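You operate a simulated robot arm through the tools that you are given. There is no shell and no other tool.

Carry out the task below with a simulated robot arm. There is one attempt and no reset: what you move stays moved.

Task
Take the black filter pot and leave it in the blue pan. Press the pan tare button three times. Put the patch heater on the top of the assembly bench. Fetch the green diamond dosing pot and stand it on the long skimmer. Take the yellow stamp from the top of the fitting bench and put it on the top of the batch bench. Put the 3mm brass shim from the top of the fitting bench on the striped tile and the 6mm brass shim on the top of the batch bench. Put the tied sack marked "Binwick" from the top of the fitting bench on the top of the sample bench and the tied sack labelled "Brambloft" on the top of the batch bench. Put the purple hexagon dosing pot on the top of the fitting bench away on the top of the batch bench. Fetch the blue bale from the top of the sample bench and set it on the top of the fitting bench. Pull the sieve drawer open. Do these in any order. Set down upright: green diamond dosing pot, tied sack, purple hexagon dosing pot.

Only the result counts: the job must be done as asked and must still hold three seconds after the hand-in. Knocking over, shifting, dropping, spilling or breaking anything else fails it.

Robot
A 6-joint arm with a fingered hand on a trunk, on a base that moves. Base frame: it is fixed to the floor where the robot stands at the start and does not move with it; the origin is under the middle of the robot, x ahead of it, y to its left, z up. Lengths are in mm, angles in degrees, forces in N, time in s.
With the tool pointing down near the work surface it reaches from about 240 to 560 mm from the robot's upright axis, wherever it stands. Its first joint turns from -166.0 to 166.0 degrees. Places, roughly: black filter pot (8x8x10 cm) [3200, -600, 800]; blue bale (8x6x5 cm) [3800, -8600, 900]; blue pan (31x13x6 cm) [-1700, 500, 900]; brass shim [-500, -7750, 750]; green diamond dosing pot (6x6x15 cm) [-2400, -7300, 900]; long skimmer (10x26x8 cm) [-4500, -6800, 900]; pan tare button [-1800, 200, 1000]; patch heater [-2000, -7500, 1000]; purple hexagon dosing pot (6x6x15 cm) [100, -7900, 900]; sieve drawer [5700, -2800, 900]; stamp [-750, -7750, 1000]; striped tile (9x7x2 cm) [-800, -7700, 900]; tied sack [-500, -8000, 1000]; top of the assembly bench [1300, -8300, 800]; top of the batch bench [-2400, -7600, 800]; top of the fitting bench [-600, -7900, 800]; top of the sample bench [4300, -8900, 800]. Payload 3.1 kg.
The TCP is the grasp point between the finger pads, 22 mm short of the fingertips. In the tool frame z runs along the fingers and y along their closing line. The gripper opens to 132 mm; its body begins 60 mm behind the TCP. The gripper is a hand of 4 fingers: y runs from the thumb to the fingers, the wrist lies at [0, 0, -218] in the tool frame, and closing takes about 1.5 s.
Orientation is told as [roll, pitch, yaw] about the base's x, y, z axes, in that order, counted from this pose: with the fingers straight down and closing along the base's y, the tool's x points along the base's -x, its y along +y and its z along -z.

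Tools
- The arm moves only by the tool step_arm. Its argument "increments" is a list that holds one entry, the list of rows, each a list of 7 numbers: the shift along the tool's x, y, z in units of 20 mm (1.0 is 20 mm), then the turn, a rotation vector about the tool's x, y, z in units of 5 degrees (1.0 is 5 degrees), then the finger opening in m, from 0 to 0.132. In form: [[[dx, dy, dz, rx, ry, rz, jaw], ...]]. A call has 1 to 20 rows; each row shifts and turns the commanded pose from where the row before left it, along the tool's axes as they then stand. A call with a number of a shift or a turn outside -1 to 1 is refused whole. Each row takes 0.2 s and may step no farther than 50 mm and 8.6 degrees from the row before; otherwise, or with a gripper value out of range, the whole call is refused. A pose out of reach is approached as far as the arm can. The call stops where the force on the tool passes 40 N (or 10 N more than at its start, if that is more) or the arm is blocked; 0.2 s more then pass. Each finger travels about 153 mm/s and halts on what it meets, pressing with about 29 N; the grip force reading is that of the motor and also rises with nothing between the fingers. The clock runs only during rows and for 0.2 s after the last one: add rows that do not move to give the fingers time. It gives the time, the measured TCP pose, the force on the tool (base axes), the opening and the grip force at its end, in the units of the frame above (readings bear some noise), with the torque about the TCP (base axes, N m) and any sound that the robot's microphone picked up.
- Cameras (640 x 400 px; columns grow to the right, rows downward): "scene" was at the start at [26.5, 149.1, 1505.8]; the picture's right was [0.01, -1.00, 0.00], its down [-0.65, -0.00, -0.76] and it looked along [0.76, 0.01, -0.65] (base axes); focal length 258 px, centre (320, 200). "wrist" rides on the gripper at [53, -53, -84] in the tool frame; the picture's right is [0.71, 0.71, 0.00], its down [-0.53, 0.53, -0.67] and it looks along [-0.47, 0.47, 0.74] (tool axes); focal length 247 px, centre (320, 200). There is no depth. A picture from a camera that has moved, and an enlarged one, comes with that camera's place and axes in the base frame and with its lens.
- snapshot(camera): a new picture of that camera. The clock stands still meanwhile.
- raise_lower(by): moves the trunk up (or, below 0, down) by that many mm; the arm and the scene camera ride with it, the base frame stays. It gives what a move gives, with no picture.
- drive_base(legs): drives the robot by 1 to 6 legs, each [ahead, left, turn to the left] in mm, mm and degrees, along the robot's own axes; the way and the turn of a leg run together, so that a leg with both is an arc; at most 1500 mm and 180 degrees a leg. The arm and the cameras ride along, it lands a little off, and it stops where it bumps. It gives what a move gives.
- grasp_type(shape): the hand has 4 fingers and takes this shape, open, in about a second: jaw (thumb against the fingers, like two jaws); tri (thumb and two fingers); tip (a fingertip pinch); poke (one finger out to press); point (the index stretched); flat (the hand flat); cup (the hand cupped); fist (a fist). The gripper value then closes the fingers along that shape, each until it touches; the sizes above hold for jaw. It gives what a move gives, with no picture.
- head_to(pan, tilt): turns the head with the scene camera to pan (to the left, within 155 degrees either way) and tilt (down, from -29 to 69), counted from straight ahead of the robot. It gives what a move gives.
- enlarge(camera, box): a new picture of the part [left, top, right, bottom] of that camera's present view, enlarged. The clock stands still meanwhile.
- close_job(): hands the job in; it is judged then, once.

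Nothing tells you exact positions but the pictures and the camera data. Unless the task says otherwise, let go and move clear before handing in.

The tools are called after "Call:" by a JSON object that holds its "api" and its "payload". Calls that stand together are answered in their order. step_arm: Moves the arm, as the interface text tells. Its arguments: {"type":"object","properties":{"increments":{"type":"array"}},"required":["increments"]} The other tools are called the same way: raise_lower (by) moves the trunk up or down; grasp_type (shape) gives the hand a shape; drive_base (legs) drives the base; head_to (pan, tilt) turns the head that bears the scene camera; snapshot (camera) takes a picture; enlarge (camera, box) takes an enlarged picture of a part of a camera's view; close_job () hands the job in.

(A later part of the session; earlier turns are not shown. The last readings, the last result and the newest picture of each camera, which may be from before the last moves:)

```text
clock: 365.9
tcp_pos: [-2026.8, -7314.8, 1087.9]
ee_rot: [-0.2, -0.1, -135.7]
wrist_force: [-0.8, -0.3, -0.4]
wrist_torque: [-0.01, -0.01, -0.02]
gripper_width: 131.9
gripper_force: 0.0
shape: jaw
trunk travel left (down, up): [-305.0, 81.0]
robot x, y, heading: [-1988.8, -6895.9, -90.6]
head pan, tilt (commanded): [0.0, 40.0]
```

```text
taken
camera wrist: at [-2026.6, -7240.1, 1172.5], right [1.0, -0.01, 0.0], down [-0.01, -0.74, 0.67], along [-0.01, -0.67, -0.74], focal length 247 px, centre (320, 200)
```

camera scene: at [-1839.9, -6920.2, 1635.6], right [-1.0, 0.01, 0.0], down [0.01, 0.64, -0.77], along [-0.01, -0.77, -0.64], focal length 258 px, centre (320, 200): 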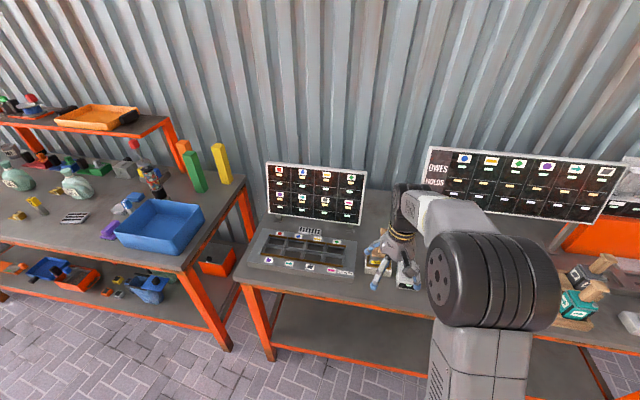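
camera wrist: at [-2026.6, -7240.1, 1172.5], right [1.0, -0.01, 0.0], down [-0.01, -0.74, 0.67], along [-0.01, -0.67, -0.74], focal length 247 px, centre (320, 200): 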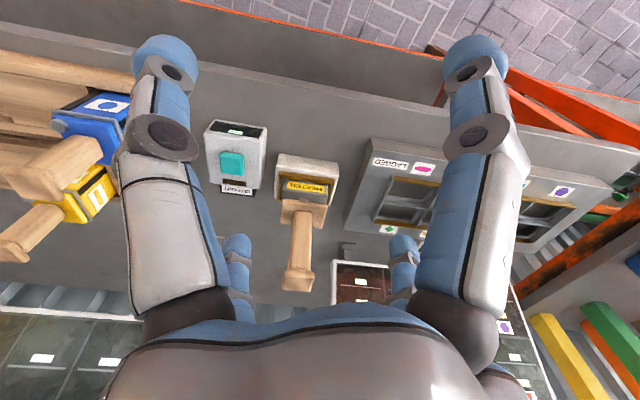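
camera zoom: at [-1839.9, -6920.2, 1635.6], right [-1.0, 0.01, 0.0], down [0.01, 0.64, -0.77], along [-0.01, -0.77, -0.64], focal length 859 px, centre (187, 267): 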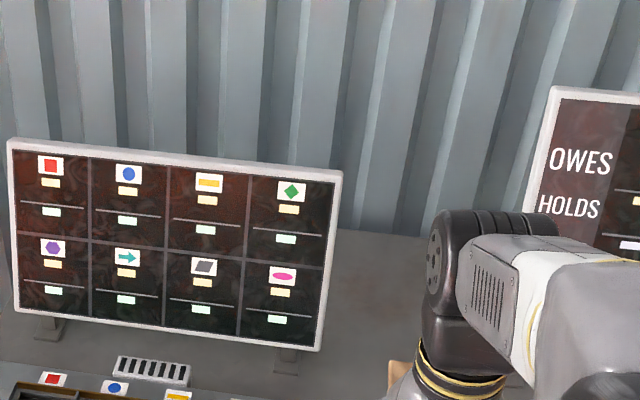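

The heater's handle top is around (-2051, -7498, 1028). I'll drive a bit closer and look again from above.

Call:
{"api": "drive_base", "payload": {"legs": [[110, 0, 0.6]]}}

Call:
{"api": "snapshot", "payload": {"camera": "wrist"}}

Call:
{"api": "snapshot", "payload": {"camera": "scene"}}

```text
clock: 367.0
tcp_pos: [-2024.6, -7426.6, 1088.4]
ee_rot: [-0.1, 0.0, -135.2]
wrist_force: [0.0, -0.7, -0.1]
wrist_torque: [0.03, 0.03, 0.01]
gripper_width: 132.0
gripper_force: 0.0
shape: jaw
trunk travel left (down, up): [-305.0, 81.0]
robot x, y, heading: [-1991.1, -7006.6, -89.9]
head pan, tilt (commanded): [0.0, 40.0]
```

```text
taken
camera wrist: at [-2024.1, -7350.8, 1172.5], right [1.0, 0.0, 0.0], down [0.0, -0.74, 0.67], along [0.0, -0.67, -0.74], focal length 247 px, centre (320, 200)
```

wrist: 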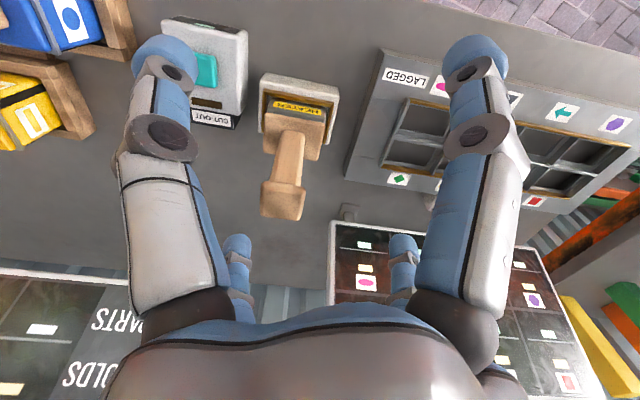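

```text
taken
camera scene: at [-1840.4, -7029.3, 1635.6], right [-1.0, 0.0, 0.0], down [0.0, 0.64, -0.77], along [0.0, -0.77, -0.64], focal length 258 px, centre (320, 200)
```

scene: 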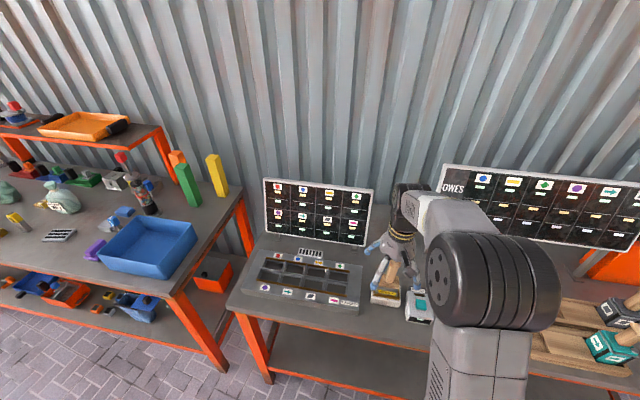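

The handle is at about (-2051, -7464), top near z = 1046. I'll centre above it and check.

Call:
{"api": "step_arm", "payload": {"increments": [[[-0.75, 0.13, 0, 0, 0, 0, 0.12], [-0.75, 0.13, 0, 0, 0, 0, 0.1], [-0.75, 0.13, 0, 0, 0, 0, 0.09], [0, 0, 0, 0, 0, 0, 0.09]]]}}

Call:
{"api": "snapshot", "payload": {"camera": "wrist"}}

Call:
{"api": "enlarge", "payload": {"camera": "scene", "box": [340, 200, 460, 330]}}

```text
clock: 368.0
tcp_pos: [-2051.9, -7461.6, 1089.0]
ee_rot: [-0.1, -0.1, -135.2]
wrist_force: [0.7, -0.1, -0.1]
wrist_torque: [0.01, -0.01, 0.0]
gripper_width: 90.4
gripper_force: 0.1
shape: jaw
trunk travel left (down, up): [-305.0, 81.0]
robot x, y, heading: [-1987.3, -7005.6, -90.4]
head pan, tilt (commanded): [0.0, 40.0]
```

```text
taken
camera wrist: at [-2050.5, -7386.8, 1173.1], right [1.0, 0.0, 0.0], down [0.0, -0.74, 0.67], along [0.0, -0.67, -0.74], focal length 247 px, centre (320, 200)
```

wrist: 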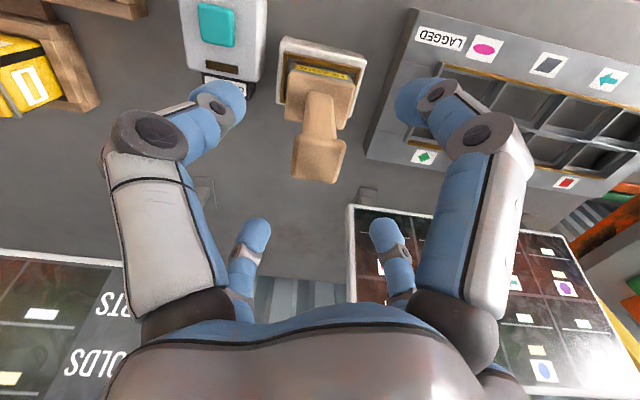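

```text
3.08 times, centred on (400, 265) of scene
camera zoom: at [-1840.2, -7027.9, 1635.7], right [-1.0, 0.0, 0.0], down [0.0, 0.64, -0.77], along [0.0, -0.77, -0.64], focal length 793 px, centre (74, 0)
```

zoom: 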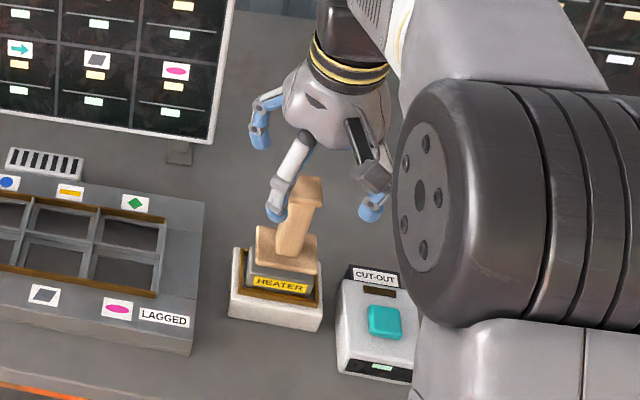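

Call:
{"api": "step_arm", "payload": {"increments": [[[-0.25, 0.25, 0.5, 0, 0, 0, 0.09], [0, 0, 1, 0, 0, 0, 0.09], [0, 0, 1, 0, 0, 0, 0.09], [0, 0, 1, 0, 0, 0, 0.09], [0, 0, 0.5, 0, 0, 0, 0.09], [0, 0, 0, 0, 0, 0, 0.09]]]}}

Call:
{"api": "snapshot", "payload": {"camera": "wrist"}}

Call:
{"api": "enlarge", "payload": {"camera": "scene", "box": [340, 200, 460, 330]}}

```text
clock: 369.4
tcp_pos: [-2051.1, -7470.2, 1009.1]
ee_rot: [-0.1, -0.1, -135.2]
wrist_force: [0.7, -0.2, 0.6]
wrist_torque: [-0.01, 0.0, 0.02]
gripper_width: 90.1
gripper_force: 0.1
shape: jaw
trunk travel left (down, up): [-305.0, 81.0]
robot x, y, heading: [-1989.3, -7006.0, -89.9]
head pan, tilt (commanded): [0.0, 40.0]
```

```text
taken
camera wrist: at [-2050.8, -7394.3, 1093.0], right [1.0, 0.0, 0.0], down [0.0, -0.74, 0.67], along [0.0, -0.67, -0.74], focal length 247 px, centre (320, 200)
```

wrist: 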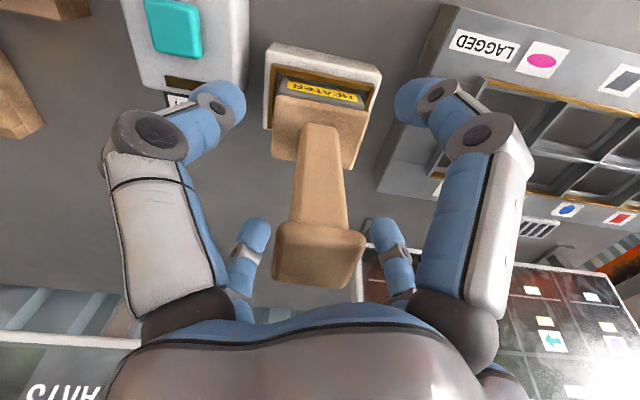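

```text
3.08 times, centred on (400, 265) of scene
camera zoom: at [-1840.4, -7028.1, 1635.7], right [-1.0, 0.0, 0.0], down [0.0, 0.64, -0.77], along [0.0, -0.77, -0.64], focal length 793 px, centre (74, 0)
```

zoom: 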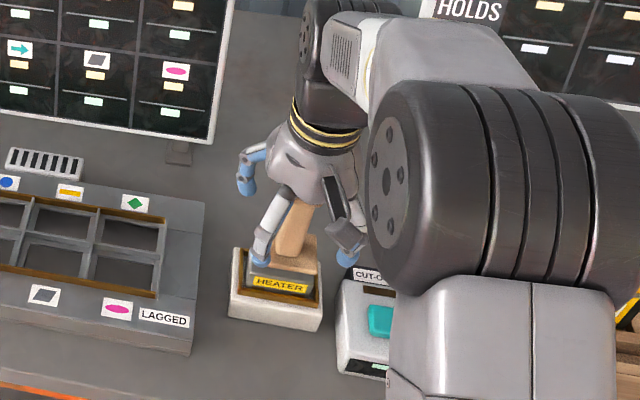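

Call:
{"api": "step_arm", "payload": {"increments": [[[0, 0, 0, 0, 0, 0, 0.07], [0, 0, 0, 0, 0, 0, 0.05], [0, 0, 0, 0, 0, 0, 0.03], [0, 0, 0, 0, 0, 0, 0.01], [0, 0, 0, 0, 0, 0, 0.01], [0, 0, 0, 0, 0, 0, 0.01], [0, 0, 0, 0, 0, 0, 0.01], [0, 0, 0, 0, 0, 0, 0.01]]]}}

Call:
{"api": "step_arm", "payload": {"increments": [[[0, 0, -0.5, 0, 0, 0, 0.01], [0, 0, -0.5, 0, 0, 0, 0.01], [0, 0, -0.5, 0, 0, 0, 0.01], [0, 0, -0.5, 0, 0, 0, 0.01], [0, 0, 0, 0, 0, 0, 0.01]]]}}

Call:
{"api": "enlarge", "payload": {"camera": "scene", "box": [340, 200, 460, 330]}}

Call:
{"api": "snapshot", "payload": {"camera": "wrist"}}

```text
clock: 371.2
tcp_pos: [-2050.9, -7470.3, 1008.3]
ee_rot: [-0.1, 0.0, -135.1]
wrist_force: [-1.3, -0.5, 0.5]
wrist_torque: [0.0, 0.03, 0.13]
gripper_width: 23.1
gripper_force: 28.6
shape: jaw
trunk travel left (down, up): [-305.0, 81.0]
robot x, y, heading: [-1990.6, -7004.5, -90.1]
head pan, tilt (commanded): [0.0, 40.0]
```

```text
clock: 372.4
tcp_pos: [-2050.8, -7470.0, 1048.6]
ee_rot: [-0.2, -0.2, -135.2]
wrist_force: [0.5, -0.5, -7.8]
wrist_torque: [0.02, 0.0, -0.05]
gripper_width: 23.0
gripper_force: 28.9
shape: jaw
trunk travel left (down, up): [-305.0, 81.0]
robot x, y, heading: [-1986.3, -7006.3, -90.1]
head pan, tilt (commanded): [0.0, 40.0]
```

```text
3.08 times, centred on (400, 265) of scene
camera zoom: at [-1840.6, -7029.4, 1635.6], right [-1.0, 0.0, 0.0], down [0.0, 0.64, -0.77], along [0.0, -0.77, -0.64], focal length 793 px, centre (74, 0)
```

zoom: 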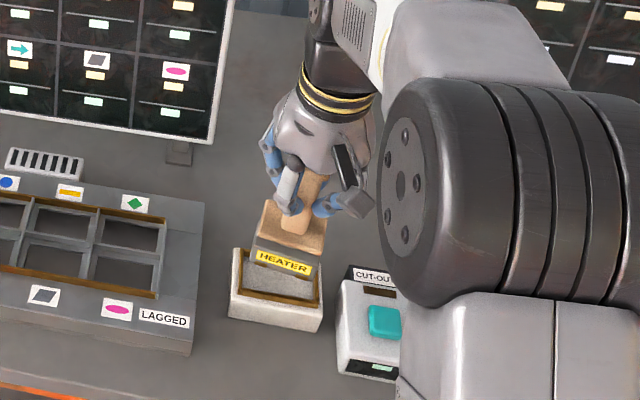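

```text
taken
camera wrist: at [-2050.9, -7394.8, 1133.2], right [1.0, 0.0, 0.0], down [0.0, -0.74, 0.67], along [0.0, -0.67, -0.74], focal length 247 px, centre (320, 200)
```

wrist: 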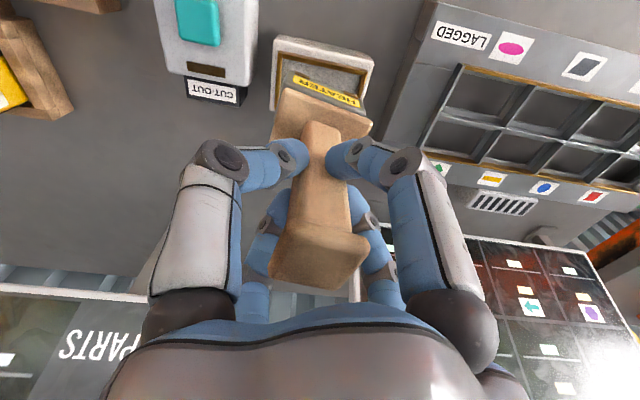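

The heater came cleanly out of its white stand. I'll lift it further, draw in, and carry it to the assembly bench.

Call:
{"api": "step_arm", "payload": {"increments": [[[0, 0, -1, 0, 0, 0, 0.01], [0, 0, -1, 0, 0, 0, 0.01], [0, 0, -1, 0, 0, 0, 0.01], [0, 0, -1, 0, 0, 0, 0.01], [0.7, -0.7, 0, 0, 0, 0, 0.01], [0.7, -0.7, 0, 0, 0, 0, 0.01], [0.7, -0.7, 0, 0, 0, 0, 0.01], [0, 0, 0, 0, 0, 0, 0.01]]]}}

Call:
{"api": "drive_base", "payload": {"legs": [[-550, 0, 0]]}}

Call:
{"api": "head_to", "payload": {"pan": 50, "tilt": 30}}

Call:
{"api": "snapshot", "payload": {"camera": "scene"}}

```text
clock: 374.2
tcp_pos: [-2050.3, -7412.4, 1128.1]
ee_rot: [-0.1, -0.1, -135.2]
wrist_force: [0.9, -0.1, -8.0]
wrist_torque: [0.01, 0.0, -0.02]
gripper_width: 22.9
gripper_force: 28.7
shape: jaw
trunk travel left (down, up): [-305.0, 81.0]
robot x, y, heading: [-1986.8, -7004.2, -90.2]
head pan, tilt (commanded): [0.0, 40.0]
```

```text
clock: 377.4
tcp_pos: [-2050.7, -6858.1, 1129.3]
ee_rot: [-0.1, -0.1, -134.9]
wrist_force: [-0.6, -0.2, -7.6]
wrist_torque: [0.02, 0.02, 0.0]
gripper_width: 23.0
gripper_force: 29.1
shape: jaw
trunk travel left (down, up): [-305.0, 81.0]
robot x, y, heading: [-1989.8, -6451.6, -89.9]
head pan, tilt (commanded): [0.0, 40.0]
```

```text
clock: 378.6
tcp_pos: [-2050.2, -6859.8, 1129.6]
ee_rot: [-0.1, -0.1, -135.0]
wrist_force: [-0.2, -0.2, -7.5]
wrist_torque: [0.02, -0.04, 0.01]
gripper_width: 22.7
gripper_force: 28.4
shape: jaw
trunk travel left (down, up): [-305.0, 81.0]
robot x, y, heading: [-1988.8, -6454.0, -89.7]
head pan, tilt (commanded): [50.0, 30.0]
```

```text
taken
camera scene: at [-1772.5, -6450.3, 1651.0], right [-0.64, -0.77, 0.0], down [-0.38, 0.32, -0.87], along [0.67, -0.55, -0.5], focal length 258 px, centre (320, 200)
```

scene: 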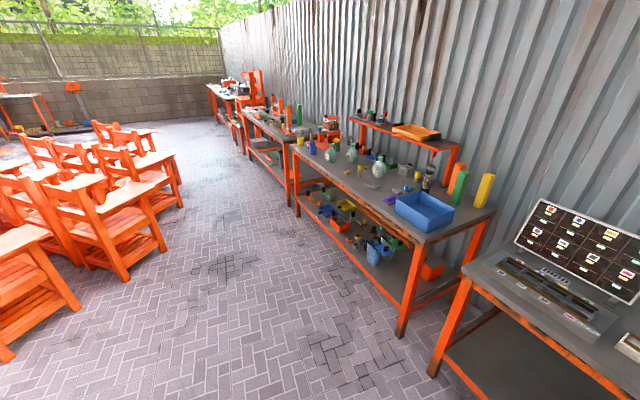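

The benches run in a slanting line; there is a free lane between them and the chairs. I'll drive along it to the assembly bench.

Call:
{"api": "drive_base", "payload": {"legs": [[350, 1450, 0], [400, 1300, 0]]}}

Call:
{"api": "head_to", "payload": {"pan": 0, "tilt": 30}}

Call:
{"api": "snapshot", "payload": {"camera": "scene"}}

Call:
{"api": "head_to", "payload": {"pan": 60, "tilt": 30}}

Call:
{"api": "snapshot", "payload": {"camera": "scene"}}

```text
clock: 392.4
tcp_pos: [721.0, -7593.7, 1128.5]
ee_rot: [0.0, -0.1, -134.4]
wrist_force: [0.5, -0.6, -8.0]
wrist_torque: [0.02, -0.05, 0.0]
gripper_width: 22.7
gripper_force: 28.8
shape: jaw
trunk travel left (down, up): [-305.0, 81.0]
robot x, y, heading: [774.3, -7186.3, -89.2]
head pan, tilt (commanded): [50.0, 30.0]
```

```text
clock: 393.6
tcp_pos: [721.2, -7592.7, 1127.8]
ee_rot: [-0.2, -0.1, -134.3]
wrist_force: [0.3, 1.3, -7.8]
wrist_torque: [0.02, 0.04, -0.03]
gripper_width: 22.7
gripper_force: 29.1
shape: jaw
trunk travel left (down, up): [-305.0, 81.0]
robot x, y, heading: [776.5, -7186.1, -89.0]
head pan, tilt (commanded): [0.0, 30.0]
```

```text
taken
camera scene: at [924.9, -7214.3, 1651.0], right [-1.0, -0.02, 0.0], down [-0.01, 0.5, -0.87], along [0.01, -0.87, -0.5], focal length 258 px, centre (320, 200)
```

scene: 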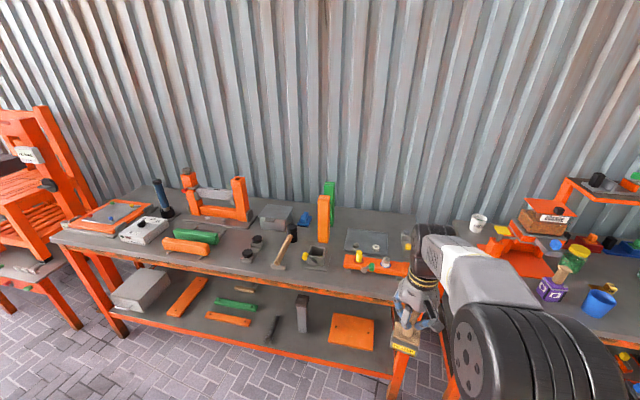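

```text
clock: 394.9
tcp_pos: [721.1, -7593.5, 1128.0]
ee_rot: [-0.1, -0.1, -134.4]
wrist_force: [0.3, -1.1, -9.5]
wrist_torque: [0.03, -0.01, 0.04]
gripper_width: 22.8
gripper_force: 28.8
shape: jaw
trunk travel left (down, up): [-305.0, 81.0]
robot x, y, heading: [776.6, -7186.7, -89.1]
head pan, tilt (commanded): [60.0, 30.0]
```

```text
taken
camera scene: at [1002.5, -7168.0, 1651.0], right [-0.49, -0.87, 0.0], down [-0.44, 0.24, -0.87], along [0.76, -0.42, -0.5], focal length 258 px, centre (320, 200)
```

scene: 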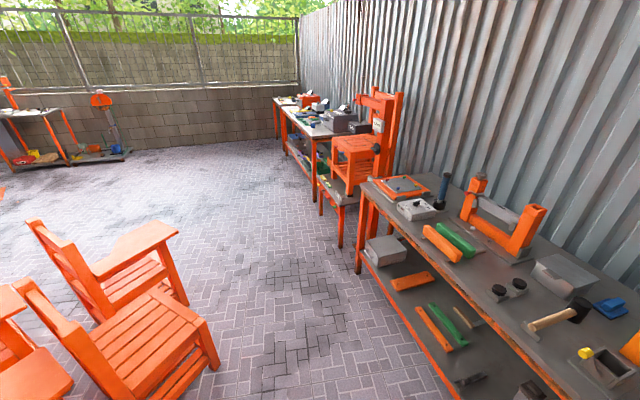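

Call:
{"api": "head_to", "payload": {"pan": 10, "tilt": 40}}

Call:
{"api": "enlarge", "payload": {"camera": "scene", "box": [60, 60, 300, 210]}}

Call:
{"api": "enlarge", "payload": {"camera": "scene", "box": [240, 90, 480, 240]}}

```text
clock: 396.1
tcp_pos: [720.8, -7594.3, 1128.8]
ee_rot: [-0.2, -0.2, -134.4]
wrist_force: [-0.5, -0.6, -8.2]
wrist_torque: [0.04, -0.01, -0.01]
gripper_width: 22.7
gripper_force: 29.6
shape: jaw
trunk travel left (down, up): [-305.0, 81.0]
robot x, y, heading: [776.2, -7185.2, -89.0]
head pan, tilt (commanded): [10.0, 40.0]
```

```text
2.67 times, centred on (180, 135) of scene
camera zoom: at [939.6, -7207.3, 1635.7], right [-0.98, -0.19, 0.0], down [-0.12, 0.63, -0.77], along [0.14, -0.75, -0.64], focal length 688 px, centre (693, 373)
```

zoom: 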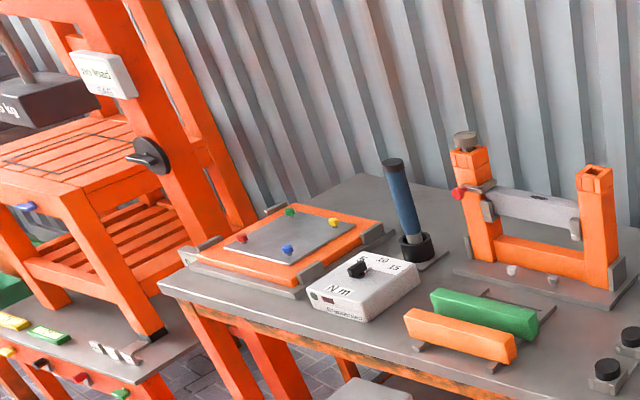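

```text
2.67 times, centred on (360, 165) of scene
camera zoom: at [939.6, -7207.3, 1635.7], right [-0.98, -0.19, 0.0], down [-0.12, 0.63, -0.77], along [0.14, -0.75, -0.64], focal length 688 px, centre (213, 293)
```

zoom: 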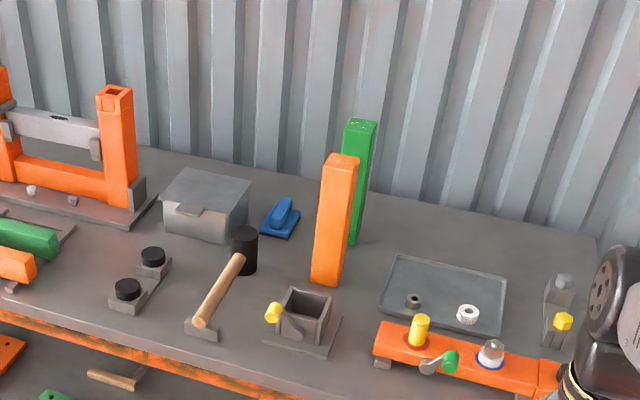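

I'll set the heater on the clear patch near the front of the assembly bench at about (1365, -8095), between the orange bar and the black-knob block. Driving there.

Call:
{"api": "drive_base", "payload": {"legs": [[400, 630, 0], [0, 0, -11]]}}

Call:
{"api": "head_to", "payload": {"pan": 0, "tilt": 45}}

Call:
{"api": "snapshot", "payload": {"camera": "scene"}}

Call:
{"api": "snapshot", "payload": {"camera": "wrist"}}

```text
clock: 400.9
tcp_pos: [1273.7, -7965.5, 1128.5]
ee_rot: [-0.2, -0.1, -145.9]
wrist_force: [0.5, 0.2, -7.8]
wrist_torque: [-0.01, 0.0, 0.01]
gripper_width: 22.7
gripper_force: 29.0
shape: jaw
trunk travel left (down, up): [-305.0, 81.0]
robot x, y, heading: [1408.3, -7577.3, -100.7]
head pan, tilt (commanded): [10.0, 40.0]
```

```text
clock: 401.6
tcp_pos: [1274.2, -7966.3, 1128.8]
ee_rot: [-0.1, -0.1, -145.8]
wrist_force: [0.1, -0.3, -8.0]
wrist_torque: [0.03, 0.01, 0.01]
gripper_width: 22.8
gripper_force: 29.3
shape: jaw
trunk travel left (down, up): [-305.0, 81.0]
robot x, y, heading: [1411.0, -7575.2, -100.6]
head pan, tilt (commanded): [0.0, 45.0]
```

```text
taken
camera scene: at [1551.2, -7625.2, 1628.4], right [-0.98, 0.18, 0.0], down [0.13, 0.7, -0.71], along [-0.13, -0.69, -0.71], focal length 258 px, centre (320, 200)
```

scene: 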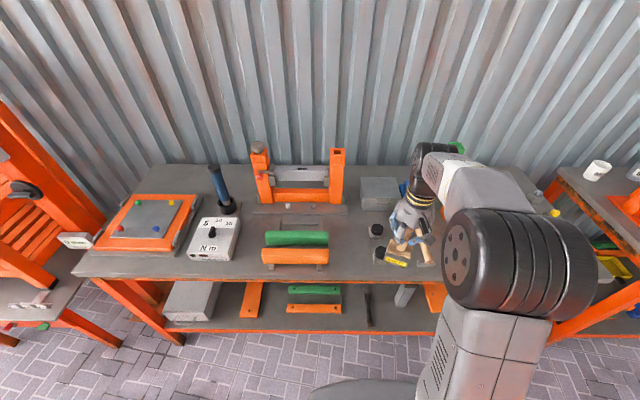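

```text
taken
camera wrist: at [1288.0, -7892.1, 1212.9], right [0.98, -0.19, 0.0], down [-0.14, -0.73, 0.67], along [-0.13, -0.66, -0.74], focal length 247 px, centre (320, 200)
```

wrist: 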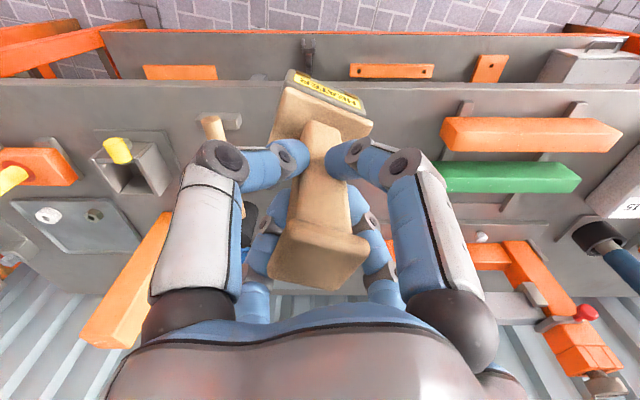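

Call:
{"api": "step_arm", "payload": {"increments": [[[0.04, 0.925, 0, 0, 0, 0, 0.01], [0.04, 0.925, 0, 0, 0, 0, 0.01], [0.04, 0.925, 0, 0, 0, 0, 0.01], [0.04, 0.925, 0, 0, 0, 0, 0.01], [0.04, 0.925, 0, 0, 0, 0, 0.01], [0.04, 0.925, 0, 0, 0, 0, 0.01], [0.04, 0.925, 0, 0, 0, 0, 0.01], [0.04, 0.925, 0, 0, 0, 0, 0.01], [0, 0, 0, 0, 0, 0, 0.01]]]}}

Call:
{"api": "snapshot", "payload": {"camera": "scene"}}

Call:
{"api": "snapshot", "payload": {"camera": "wrist"}}

Call:
{"api": "enlarge", "payload": {"camera": "scene", "box": [240, 160, 440, 310]}}

```text
clock: 403.6
tcp_pos: [1362.8, -8083.7, 1129.7]
ee_rot: [-0.1, -0.2, -145.8]
wrist_force: [-1.0, 0.4, -8.9]
wrist_torque: [0.05, -0.03, 0.0]
gripper_width: 22.6
gripper_force: 28.7
shape: jaw
trunk travel left (down, up): [-305.0, 81.0]
robot x, y, heading: [1409.7, -7577.6, -100.5]
head pan, tilt (commanded): [0.0, 45.0]
```

```text
taken
camera scene: at [1551.0, -7624.9, 1628.4], right [-0.98, 0.18, 0.0], down [0.13, 0.7, -0.71], along [-0.13, -0.69, -0.71], focal length 258 px, centre (320, 200)
```

scene: 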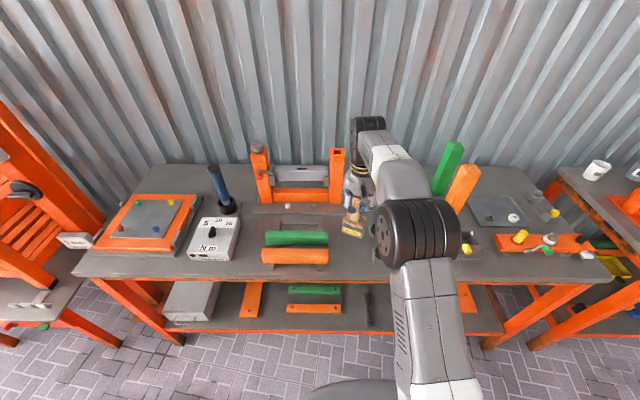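

```text
taken
camera wrist: at [1376.4, -8010.4, 1212.9], right [0.98, -0.19, 0.0], down [-0.14, -0.73, 0.67], along [-0.13, -0.66, -0.74], focal length 247 px, centre (320, 200)
```

wrist: 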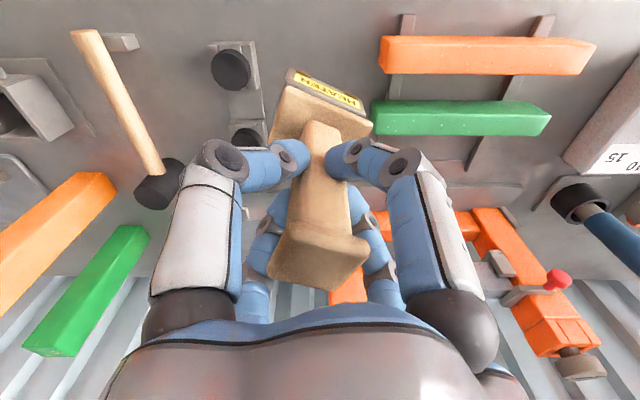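

```text
2.67 times, centred on (340, 235) of scene
camera zoom: at [1551.0, -7624.9, 1628.4], right [-0.98, 0.18, 0.0], down [0.13, 0.7, -0.71], along [-0.13, -0.69, -0.71], focal length 688 px, centre (267, 107)
```

zoom: 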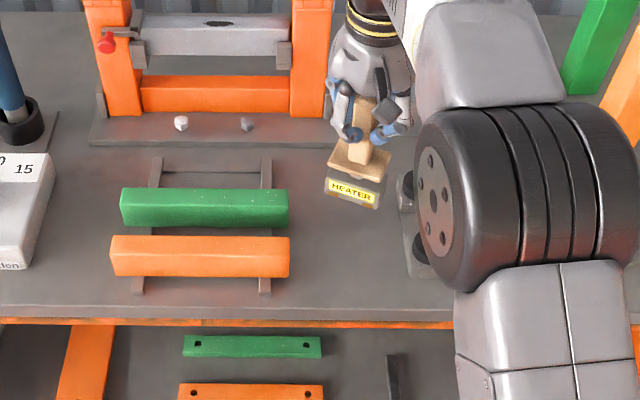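

Call:
{"api": "step_arm", "payload": {"increments": [[[-0.5, 0.3, 0, 0, 0, 0, 0.01], [-0.5, 0.3, 0.5, 0, 0, 0, 0.01], [0, 0, 1, 0, 0, 0, 0.01], [0, 0, 1, 0, 0, 0, 0.01], [0, 0, 1, 0, 0, 0, 0.01], [0, 0, 1, 0, 0, 0, 0.01], [0, 0, 1, 0, 0, 0, 0.01], [0, 0, 0, 0, 0, 0, 0.01]]]}}

Call:
{"api": "snapshot", "payload": {"camera": "wrist"}}

Call:
{"api": "enlarge", "payload": {"camera": "scene", "box": [240, 160, 440, 310]}}

```text
clock: 405.4
tcp_pos: [1351.5, -8107.3, 1017.8]
ee_rot: [-0.1, -0.2, -145.8]
wrist_force: [0.7, -0.3, -8.2]
wrist_torque: [0.0, 0.02, -0.02]
gripper_width: 22.6
gripper_force: 29.2
shape: jaw
trunk travel left (down, up): [-305.0, 81.0]
robot x, y, heading: [1410.5, -7575.3, -100.7]
head pan, tilt (commanded): [0.0, 45.0]
```

```text
taken
camera wrist: at [1366.1, -8032.6, 1102.5], right [0.98, -0.19, 0.0], down [-0.14, -0.73, 0.67], along [-0.13, -0.66, -0.74], focal length 247 px, centre (320, 200)
```

wrist: 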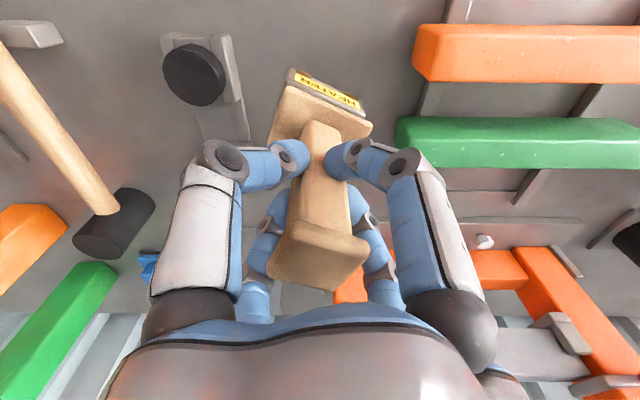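

```text
2.67 times, centred on (340, 235) of scene
camera zoom: at [1551.3, -7625.2, 1628.4], right [-0.98, 0.18, 0.0], down [0.13, 0.7, -0.71], along [-0.13, -0.69, -0.71], focal length 688 px, centre (267, 107)
```

zoom: 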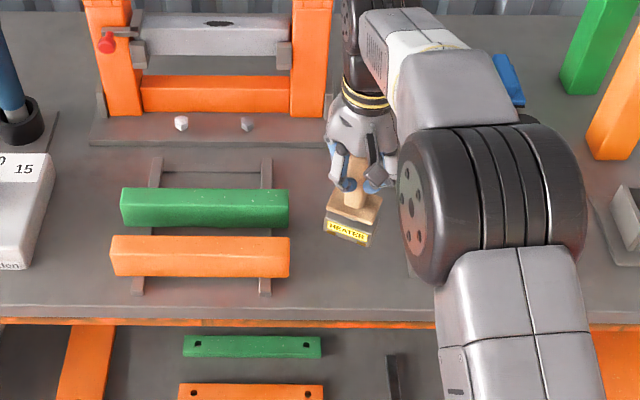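

Call:
{"api": "step_arm", "payload": {"increments": [[[0, 0, 0.5, 0, 0, 0, 0.01], [0, 0, 0.2, 0, 0, 0, 0.01], [0, 0, 0, 0, 0, 0, 0.01]]]}}

```text
clock: 406.2
tcp_pos: [1352.3, -8107.3, 1003.3]
ee_rot: [-0.1, -0.1, -145.9]
wrist_force: [-0.2, 0.8, -7.4]
wrist_torque: [0.01, -0.01, 0.01]
gripper_width: 22.4
gripper_force: 29.0
shape: jaw
trunk travel left (down, up): [-305.0, 81.0]
robot x, y, heading: [1411.1, -7579.2, -100.7]
head pan, tilt (commanded): [0.0, 45.0]
```

Call:
{"api": "step_arm", "payload": {"increments": [[[0, 0, 0.25, 0, 0, 0, 0.01], [0, 0, 0, 0, 0, 0, 0.01]]]}}

Call:
{"api": "enlarge", "payload": {"camera": "scene", "box": [300, 200, 400, 280]}}

```text
clock: 406.8
tcp_pos: [1351.4, -8107.0, 999.9]
ee_rot: [-0.1, -0.1, -145.7]
wrist_force: [-0.4, 0.5, -7.8]
wrist_torque: [0.01, -0.03, 0.01]
gripper_width: 22.5
gripper_force: 29.4
shape: jaw
trunk travel left (down, up): [-305.0, 81.0]
robot x, y, heading: [1409.6, -7577.6, -100.6]
head pan, tilt (commanded): [0.0, 45.0]
```

```text
5.00 times, centred on (350, 240) of scene
camera zoom: at [1551.3, -7625.4, 1628.4], right [-0.98, 0.18, 0.0], down [0.13, 0.7, -0.71], along [-0.13, -0.69, -0.71], focal length 1289 px, centre (170, 0)
```

zoom: 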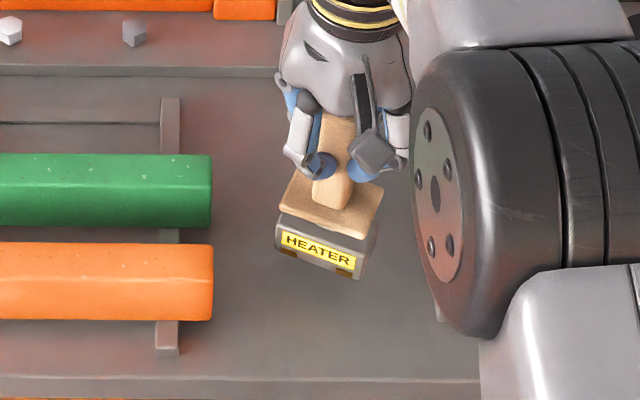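

Call:
{"api": "step_arm", "payload": {"increments": [[[0, 0, 0.25, 0, 0, 0, 0.01], [0, 0, 0, 0, 0, 0, 0.01]]]}}

```text
clock: 407.4
tcp_pos: [1351.7, -8104.1, 994.4]
ee_rot: [-0.1, -0.1, -145.8]
wrist_force: [-0.5, -0.5, -8.1]
wrist_torque: [0.01, 0.01, -0.03]
gripper_width: 22.6
gripper_force: 29.7
shape: jaw
trunk travel left (down, up): [-305.0, 81.0]
robot x, y, heading: [1404.7, -7580.6, -100.4]
head pan, tilt (commanded): [0.0, 45.0]
```

Call:
{"api": "step_arm", "payload": {"increments": [[[0, 0, 0.2, 0, 0, 0, 0.01], [0, 0, 0, 0, 0, 0, 0.01]]]}}

```text
clock: 408.0
tcp_pos: [1351.5, -8106.5, 990.2]
ee_rot: [-0.2, -0.1, -145.8]
wrist_force: [-0.8, -1.1, -8.1]
wrist_torque: [0.02, -0.02, -0.01]
gripper_width: 22.7
gripper_force: 29.2
shape: jaw
trunk travel left (down, up): [-305.0, 81.0]
robot x, y, heading: [1408.5, -7578.3, -100.8]
head pan, tilt (commanded): [0.0, 45.0]
```

Call:
{"api": "step_arm", "payload": {"increments": [[[0, 0, 0.2, 0, 0, 0, 0.01], [0, 0, 0, 0, 0, 0, 0.01]]]}}

```text
clock: 408.6
tcp_pos: [1352.6, -8106.1, 985.8]
ee_rot: [-0.1, 0.0, -145.8]
wrist_force: [0.2, 0.3, -8.2]
wrist_torque: [0.03, -0.02, -0.02]
gripper_width: 22.5
gripper_force: 29.4
shape: jaw
trunk travel left (down, up): [-305.0, 81.0]
robot x, y, heading: [1410.1, -7575.1, -100.5]
head pan, tilt (commanded): [0.0, 45.0]
```

Call:
{"api": "step_arm", "payload": {"increments": [[[0, 0, 0.2, 0, 0, 0, 0.01], [0, 0, 0, 0, 0, 0, 0.01]]]}}

Call:
{"api": "enlarge", "payload": {"camera": "scene", "box": [300, 200, 400, 280]}}

```text
clock: 409.2
tcp_pos: [1351.6, -8106.3, 980.7]
ee_rot: [0.0, 0.0, -145.8]
wrist_force: [-1.4, 0.0, -7.4]
wrist_torque: [0.01, -0.03, 0.02]
gripper_width: 22.5
gripper_force: 29.1
shape: jaw
trunk travel left (down, up): [-305.0, 81.0]
robot x, y, heading: [1408.4, -7579.1, -100.6]
head pan, tilt (commanded): [0.0, 45.0]
```

```text
5.00 times, centred on (350, 240) of scene
camera zoom: at [1551.2, -7625.5, 1628.4], right [-0.98, 0.18, 0.0], down [0.13, 0.7, -0.71], along [-0.13, -0.69, -0.71], focal length 1289 px, centre (170, 0)
```

zoom: 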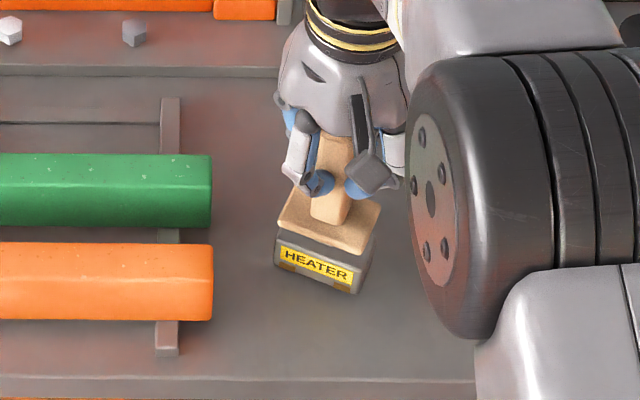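

Call:
{"api": "step_arm", "payload": {"increments": [[[0, 0, 0.2, 0, 0, 0, 0.01], [0, 0, 0, 0, 0, 0, 0.01]]]}}

```text
clock: 409.8
tcp_pos: [1351.7, -8105.5, 977.8]
ee_rot: [-0.1, -0.1, -145.8]
wrist_force: [-0.2, 0.0, -7.4]
wrist_torque: [0.05, -0.03, -0.04]
gripper_width: 22.6
gripper_force: 28.4
shape: jaw
trunk travel left (down, up): [-305.0, 81.0]
robot x, y, heading: [1410.9, -7578.4, -100.5]
head pan, tilt (commanded): [0.0, 45.0]
```

Call:
{"api": "step_arm", "payload": {"increments": [[[0, 0, 0.2, 0, 0, 0, 0.01], [0, 0, 0, 0, 0, 0, 0.01]]]}}

```text
clock: 410.4
tcp_pos: [1352.1, -8104.9, 975.1]
ee_rot: [-0.1, -0.1, -145.9]
wrist_force: [0.1, -0.8, -8.0]
wrist_torque: [0.01, 0.01, 0.0]
gripper_width: 22.5
gripper_force: 29.1
shape: jaw
trunk travel left (down, up): [-305.0, 81.0]
robot x, y, heading: [1408.8, -7578.1, -100.4]
head pan, tilt (commanded): [0.0, 45.0]
```

Call:
{"api": "step_arm", "payload": {"increments": [[[0, 0, 0.2, 0, 0, 0, 0.01], [0, 0, 0, 0, 0, 0, 0.01]]]}}

```text
clock: 411.0
tcp_pos: [1353.1, -8104.9, 972.5]
ee_rot: [0.0, -0.3, -145.7]
wrist_force: [2.6, 1.3, 10.0]
wrist_torque: [0.03, -0.03, 0.05]
gripper_width: 23.0
gripper_force: 29.1
shape: jaw
trunk travel left (down, up): [-305.0, 81.0]
robot x, y, heading: [1410.9, -7574.7, -100.7]
head pan, tilt (commanded): [0.0, 45.0]
```

Contact. I'll release the heater and lift clear.

Call:
{"api": "step_arm", "payload": {"increments": [[[0, 0, -0.05, 0, 0, 0, 0.03], [0, 0, 0, 0, 0, 0, 0.05], [0, 0, 0, 0, 0, 0, 0.07], [0, 0, 0, 0, 0, 0, 0.075], [0, 0, 0, 0, 0, 0, 0.075]]]}}

Call:
{"api": "snapshot", "payload": {"camera": "wrist"}}

Call:
{"api": "enlarge", "payload": {"camera": "scene", "box": [300, 200, 400, 280]}}

```text
clock: 412.2
tcp_pos: [1352.7, -8104.2, 971.9]
ee_rot: [0.0, -0.1, -145.8]
wrist_force: [0.3, 0.1, -0.1]
wrist_torque: [0.0, 0.03, -0.03]
gripper_width: 74.3
gripper_force: 0.2
shape: jaw
trunk travel left (down, up): [-305.0, 81.0]
robot x, y, heading: [1405.6, -7576.2, -100.7]
head pan, tilt (commanded): [0.0, 45.0]
```

```text
taken
camera wrist: at [1366.2, -8031.4, 1056.1], right [0.98, -0.19, 0.0], down [-0.14, -0.73, 0.67], along [-0.13, -0.66, -0.74], focal length 247 px, centre (320, 200)
```

wrist: 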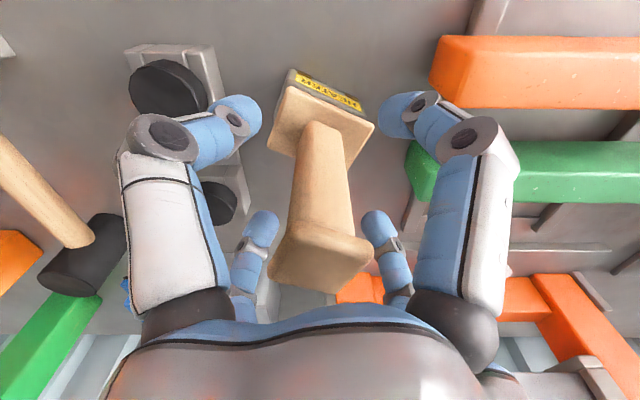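

```text
5.00 times, centred on (350, 240) of scene
camera zoom: at [1551.4, -7624.3, 1628.4], right [-0.98, 0.18, 0.0], down [0.13, 0.7, -0.71], along [-0.13, -0.7, -0.71], focal length 1289 px, centre (170, 0)
```

zoom: 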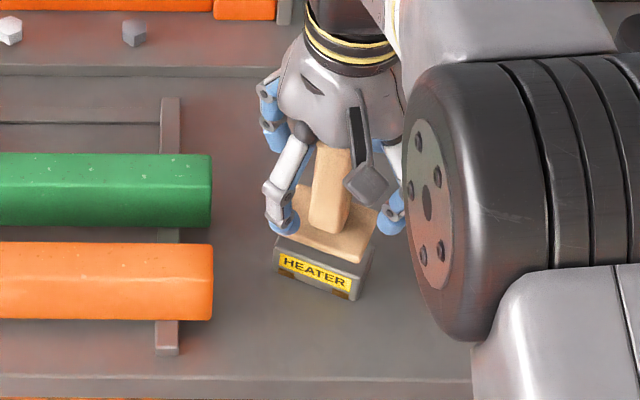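

Call:
{"api": "step_arm", "payload": {"increments": [[[0, 0, -0.5, 0, 0, 0, 0.08], [0, 0, -1, 0, 0, 0, 0.085], [0, 0, -1, 0, 0, 0, 0.09], [0, 0, -1, 0, 0, 0, 0.09], [0, 0, -1, 0, 0, 0, 0.09], [0, 0, -1, 0, 0, 0, 0.1], [0, 0, -1, 0, 0, 0, 0.132], [0.8, -0.55, 0, 0, 0, 0, 0.132], [0.8, -0.55, 0, 0, 0, 0, 0.132], [0.8, -0.55, 0, 0, 0, 0, 0.132], [0, 0, 0, 0, 0, 0, 0.132]]]}}

Call:
{"api": "snapshot", "payload": {"camera": "scene"}}

```text
clock: 414.6
tcp_pos: [1373.9, -8052.4, 1101.4]
ee_rot: [-0.1, -0.1, -145.7]
wrist_force: [0.8, -0.2, 0.2]
wrist_torque: [0.0, -0.03, 0.0]
gripper_width: 132.1
gripper_force: 0.0
shape: jaw
trunk travel left (down, up): [-305.0, 81.0]
robot x, y, heading: [1406.8, -7574.8, -100.4]
head pan, tilt (commanded): [0.0, 45.0]
```

```text
taken
camera scene: at [1551.3, -7624.9, 1628.4], right [-0.98, 0.18, 0.0], down [0.13, 0.7, -0.71], along [-0.13, -0.69, -0.71], focal length 258 px, centre (320, 200)
```

scene: 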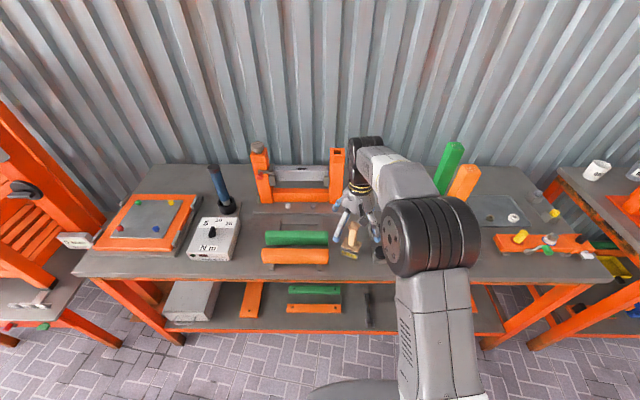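

The heater is on the assembly bench. Now I'll back off and go to the fitting bench to look over its contents.

Call:
{"api": "drive_base", "payload": {"legs": [[-400, 0, 0], [80, -950, 0], [80, -900, 0]]}}

Call:
{"api": "head_to", "payload": {"pan": 0, "tilt": 35}}

Call:
{"api": "snapshot", "payload": {"camera": "scene"}}

Call:
{"api": "enlarge", "payload": {"camera": "scene", "box": [100, 80, 340, 230]}}

Call:
{"api": "enlarge", "payload": {"camera": "scene", "box": [300, 80, 540, 230]}}

```text
clock: 426.0
tcp_pos: [-397.4, -7472.4, 1100.8]
ee_rot: [-0.2, -0.1, -146.4]
wrist_force: [0.9, 0.5, -0.4]
wrist_torque: [0.01, 0.01, 0.02]
gripper_width: 132.0
gripper_force: 0.0
shape: jaw
trunk travel left (down, up): [-305.0, 81.0]
robot x, y, heading: [-359.8, -6998.3, -101.2]
head pan, tilt (commanded): [0.0, 45.0]
```

```text
clock: 426.7
tcp_pos: [-395.6, -7471.1, 1101.9]
ee_rot: [-0.1, -0.1, -146.4]
wrist_force: [0.1, 0.1, 0.5]
wrist_torque: [-0.01, -0.04, -0.01]
gripper_width: 131.9
gripper_force: 0.1
shape: jaw
trunk travel left (down, up): [-305.0, 81.0]
robot x, y, heading: [-357.0, -6999.4, -101.3]
head pan, tilt (commanded): [0.0, 35.0]
```

```text
taken
camera scene: at [-216.1, -7053.2, 1643.2], right [-0.98, 0.19, 0.0], down [0.11, 0.56, -0.82], along [-0.16, -0.8, -0.57], focal length 258 px, centre (320, 200)
```

scene: 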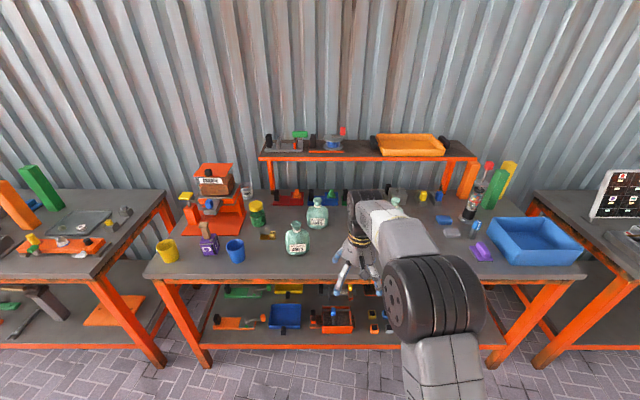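

```text
2.67 times, centred on (220, 155) of scene
camera zoom: at [-216.1, -7053.2, 1643.2], right [-0.98, 0.19, 0.0], down [0.11, 0.56, -0.82], along [-0.16, -0.8, -0.57], focal length 688 px, centre (587, 320)
```

zoom: 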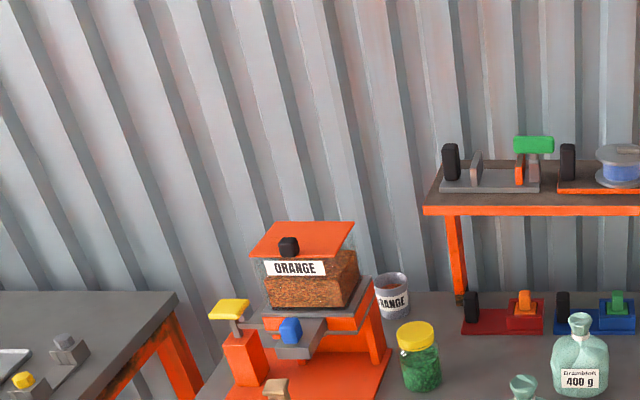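

```text
2.67 times, centred on (420, 155) of scene
camera zoom: at [-216.1, -7053.2, 1643.2], right [-0.98, 0.19, 0.0], down [0.11, 0.56, -0.82], along [-0.16, -0.8, -0.57], focal length 688 px, centre (53, 320)
```

zoom: 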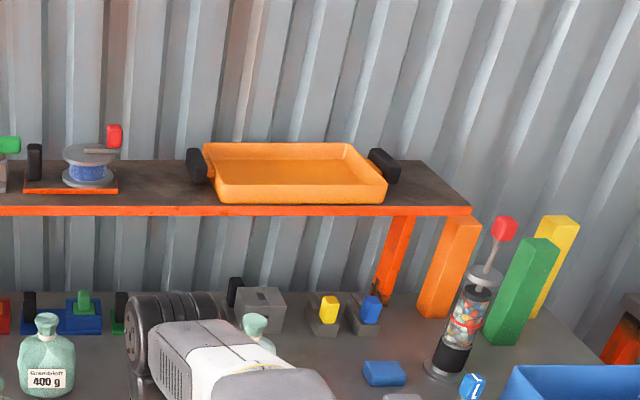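

Call:
{"api": "enlarge", "payload": {"camera": "scene", "box": [140, 180, 340, 305]}}

Call:
{"api": "drive_base", "payload": {"legs": [[0, 260, 0]]}}

Call:
{"api": "snapshot", "payload": {"camera": "scene"}}

Call:
{"api": "enlarge", "payload": {"camera": "scene", "box": [300, 170, 540, 320]}}

```text
3.20 times, centred on (240, 242) of scene
camera zoom: at [-216.1, -7053.2, 1643.2], right [-0.98, 0.19, 0.0], down [0.11, 0.56, -0.82], along [-0.16, -0.8, -0.57], focal length 825 px, centre (576, 64)
```

zoom: 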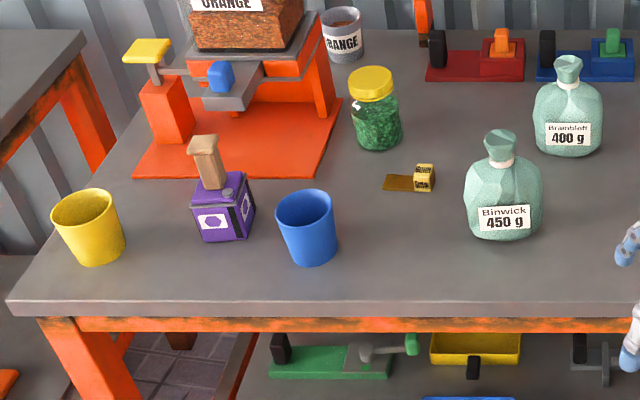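

```text
clock: 428.5
tcp_pos: [-141.5, -7522.6, 1100.8]
ee_rot: [-0.2, -0.1, -146.4]
wrist_force: [0.5, 0.8, 0.5]
wrist_torque: [0.02, 0.0, 0.0]
gripper_width: 132.0
gripper_force: 0.1
shape: jaw
trunk travel left (down, up): [-305.0, 81.0]
robot x, y, heading: [-104.6, -7047.6, -101.4]
head pan, tilt (commanded): [0.0, 35.0]
```

```text
taken
camera scene: at [39.6, -7104.3, 1643.1], right [-0.98, 0.2, 0.0], down [0.11, 0.56, -0.82], along [-0.16, -0.8, -0.57], focal length 258 px, centre (320, 200)
```

scene: 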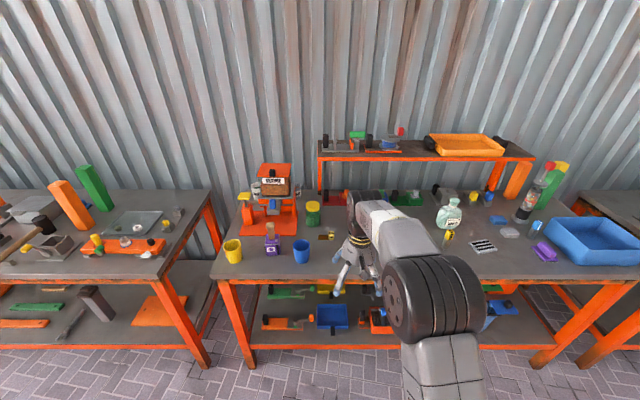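

```text
2.67 times, centred on (420, 245) of scene
camera zoom: at [39.6, -7104.3, 1643.1], right [-0.98, 0.2, 0.0], down [0.11, 0.56, -0.82], along [-0.16, -0.8, -0.57], focal length 688 px, centre (53, 80)
```

zoom: 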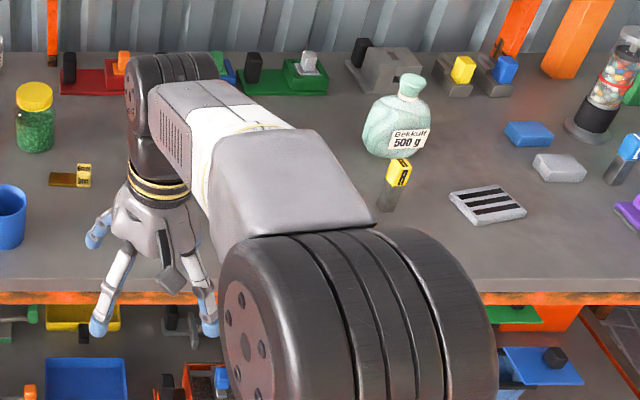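

I see the purple hexagon pot, three tied sacks (Binwick, Brambloft, Bakkuff), a striped tile, and small items. I'll move along the bench to identify the stamps and shims.

Call:
{"api": "drive_base", "payload": {"legs": [[0, -1000, 0]]}}

Call:
{"api": "head_to", "payload": {"pan": 15, "tilt": 45}}

Call:
{"api": "snapshot", "payload": {"camera": "scene"}}

Call:
{"api": "enlarge", "payload": {"camera": "scene", "box": [120, 110, 360, 260]}}

Call:
{"api": "enlarge", "payload": {"camera": "scene", "box": [280, 110, 520, 260]}}

```text
clock: 433.7
tcp_pos: [-1120.5, -7329.1, 1100.4]
ee_rot: [-0.1, -0.1, -146.4]
wrist_force: [0.1, 0.3, 0.9]
wrist_torque: [-0.02, -0.01, 0.02]
gripper_width: 131.9
gripper_force: 0.1
shape: jaw
trunk travel left (down, up): [-305.0, 81.0]
robot x, y, heading: [-1083.5, -6856.0, -100.8]
head pan, tilt (commanded): [0.0, 35.0]
```

```text
clock: 434.5
tcp_pos: [-1119.9, -7329.6, 1101.8]
ee_rot: [-0.1, -0.1, -146.3]
wrist_force: [-0.5, 0.6, 0.0]
wrist_torque: [0.01, 0.02, -0.03]
gripper_width: 131.9
gripper_force: 0.0
shape: jaw
trunk travel left (down, up): [-305.0, 81.0]
robot x, y, heading: [-1081.1, -6857.3, -100.8]
head pan, tilt (commanded): [15.0, 45.0]
```

```text
taken
camera scene: at [-918.5, -6905.2, 1628.4], right [-1.0, -0.07, 0.0], down [-0.05, 0.71, -0.71], along [0.05, -0.71, -0.71], focal length 258 px, centre (320, 200)
```

scene: 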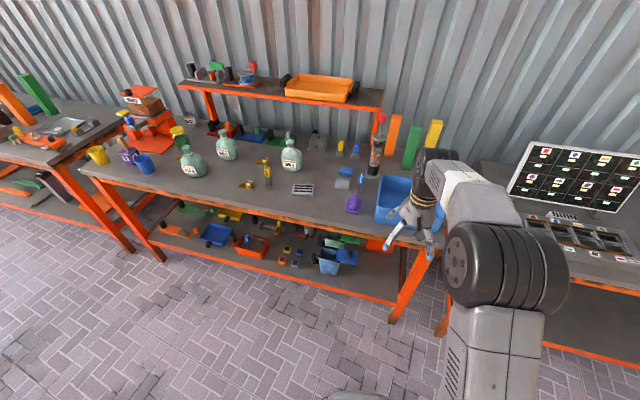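

```text
2.67 times, centred on (240, 185) of scene
camera zoom: at [-918.5, -6905.2, 1628.4], right [-1.0, -0.07, 0.0], down [-0.05, 0.71, -0.71], along [0.05, -0.71, -0.71], focal length 688 px, centre (533, 240)
```

zoom: 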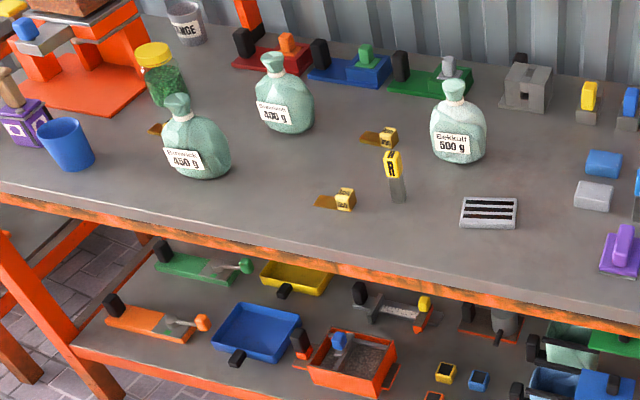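

```text
2.67 times, centred on (400, 185) of scene
camera zoom: at [-918.5, -6905.2, 1628.4], right [-1.0, -0.07, 0.0], down [-0.05, 0.71, -0.71], along [0.05, -0.71, -0.71], focal length 688 px, centre (107, 240)
```

zoom: 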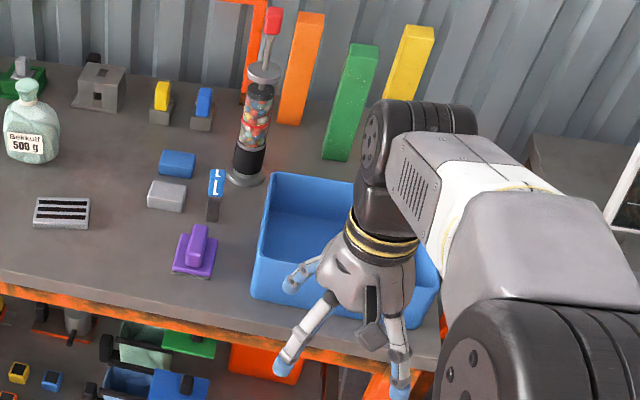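

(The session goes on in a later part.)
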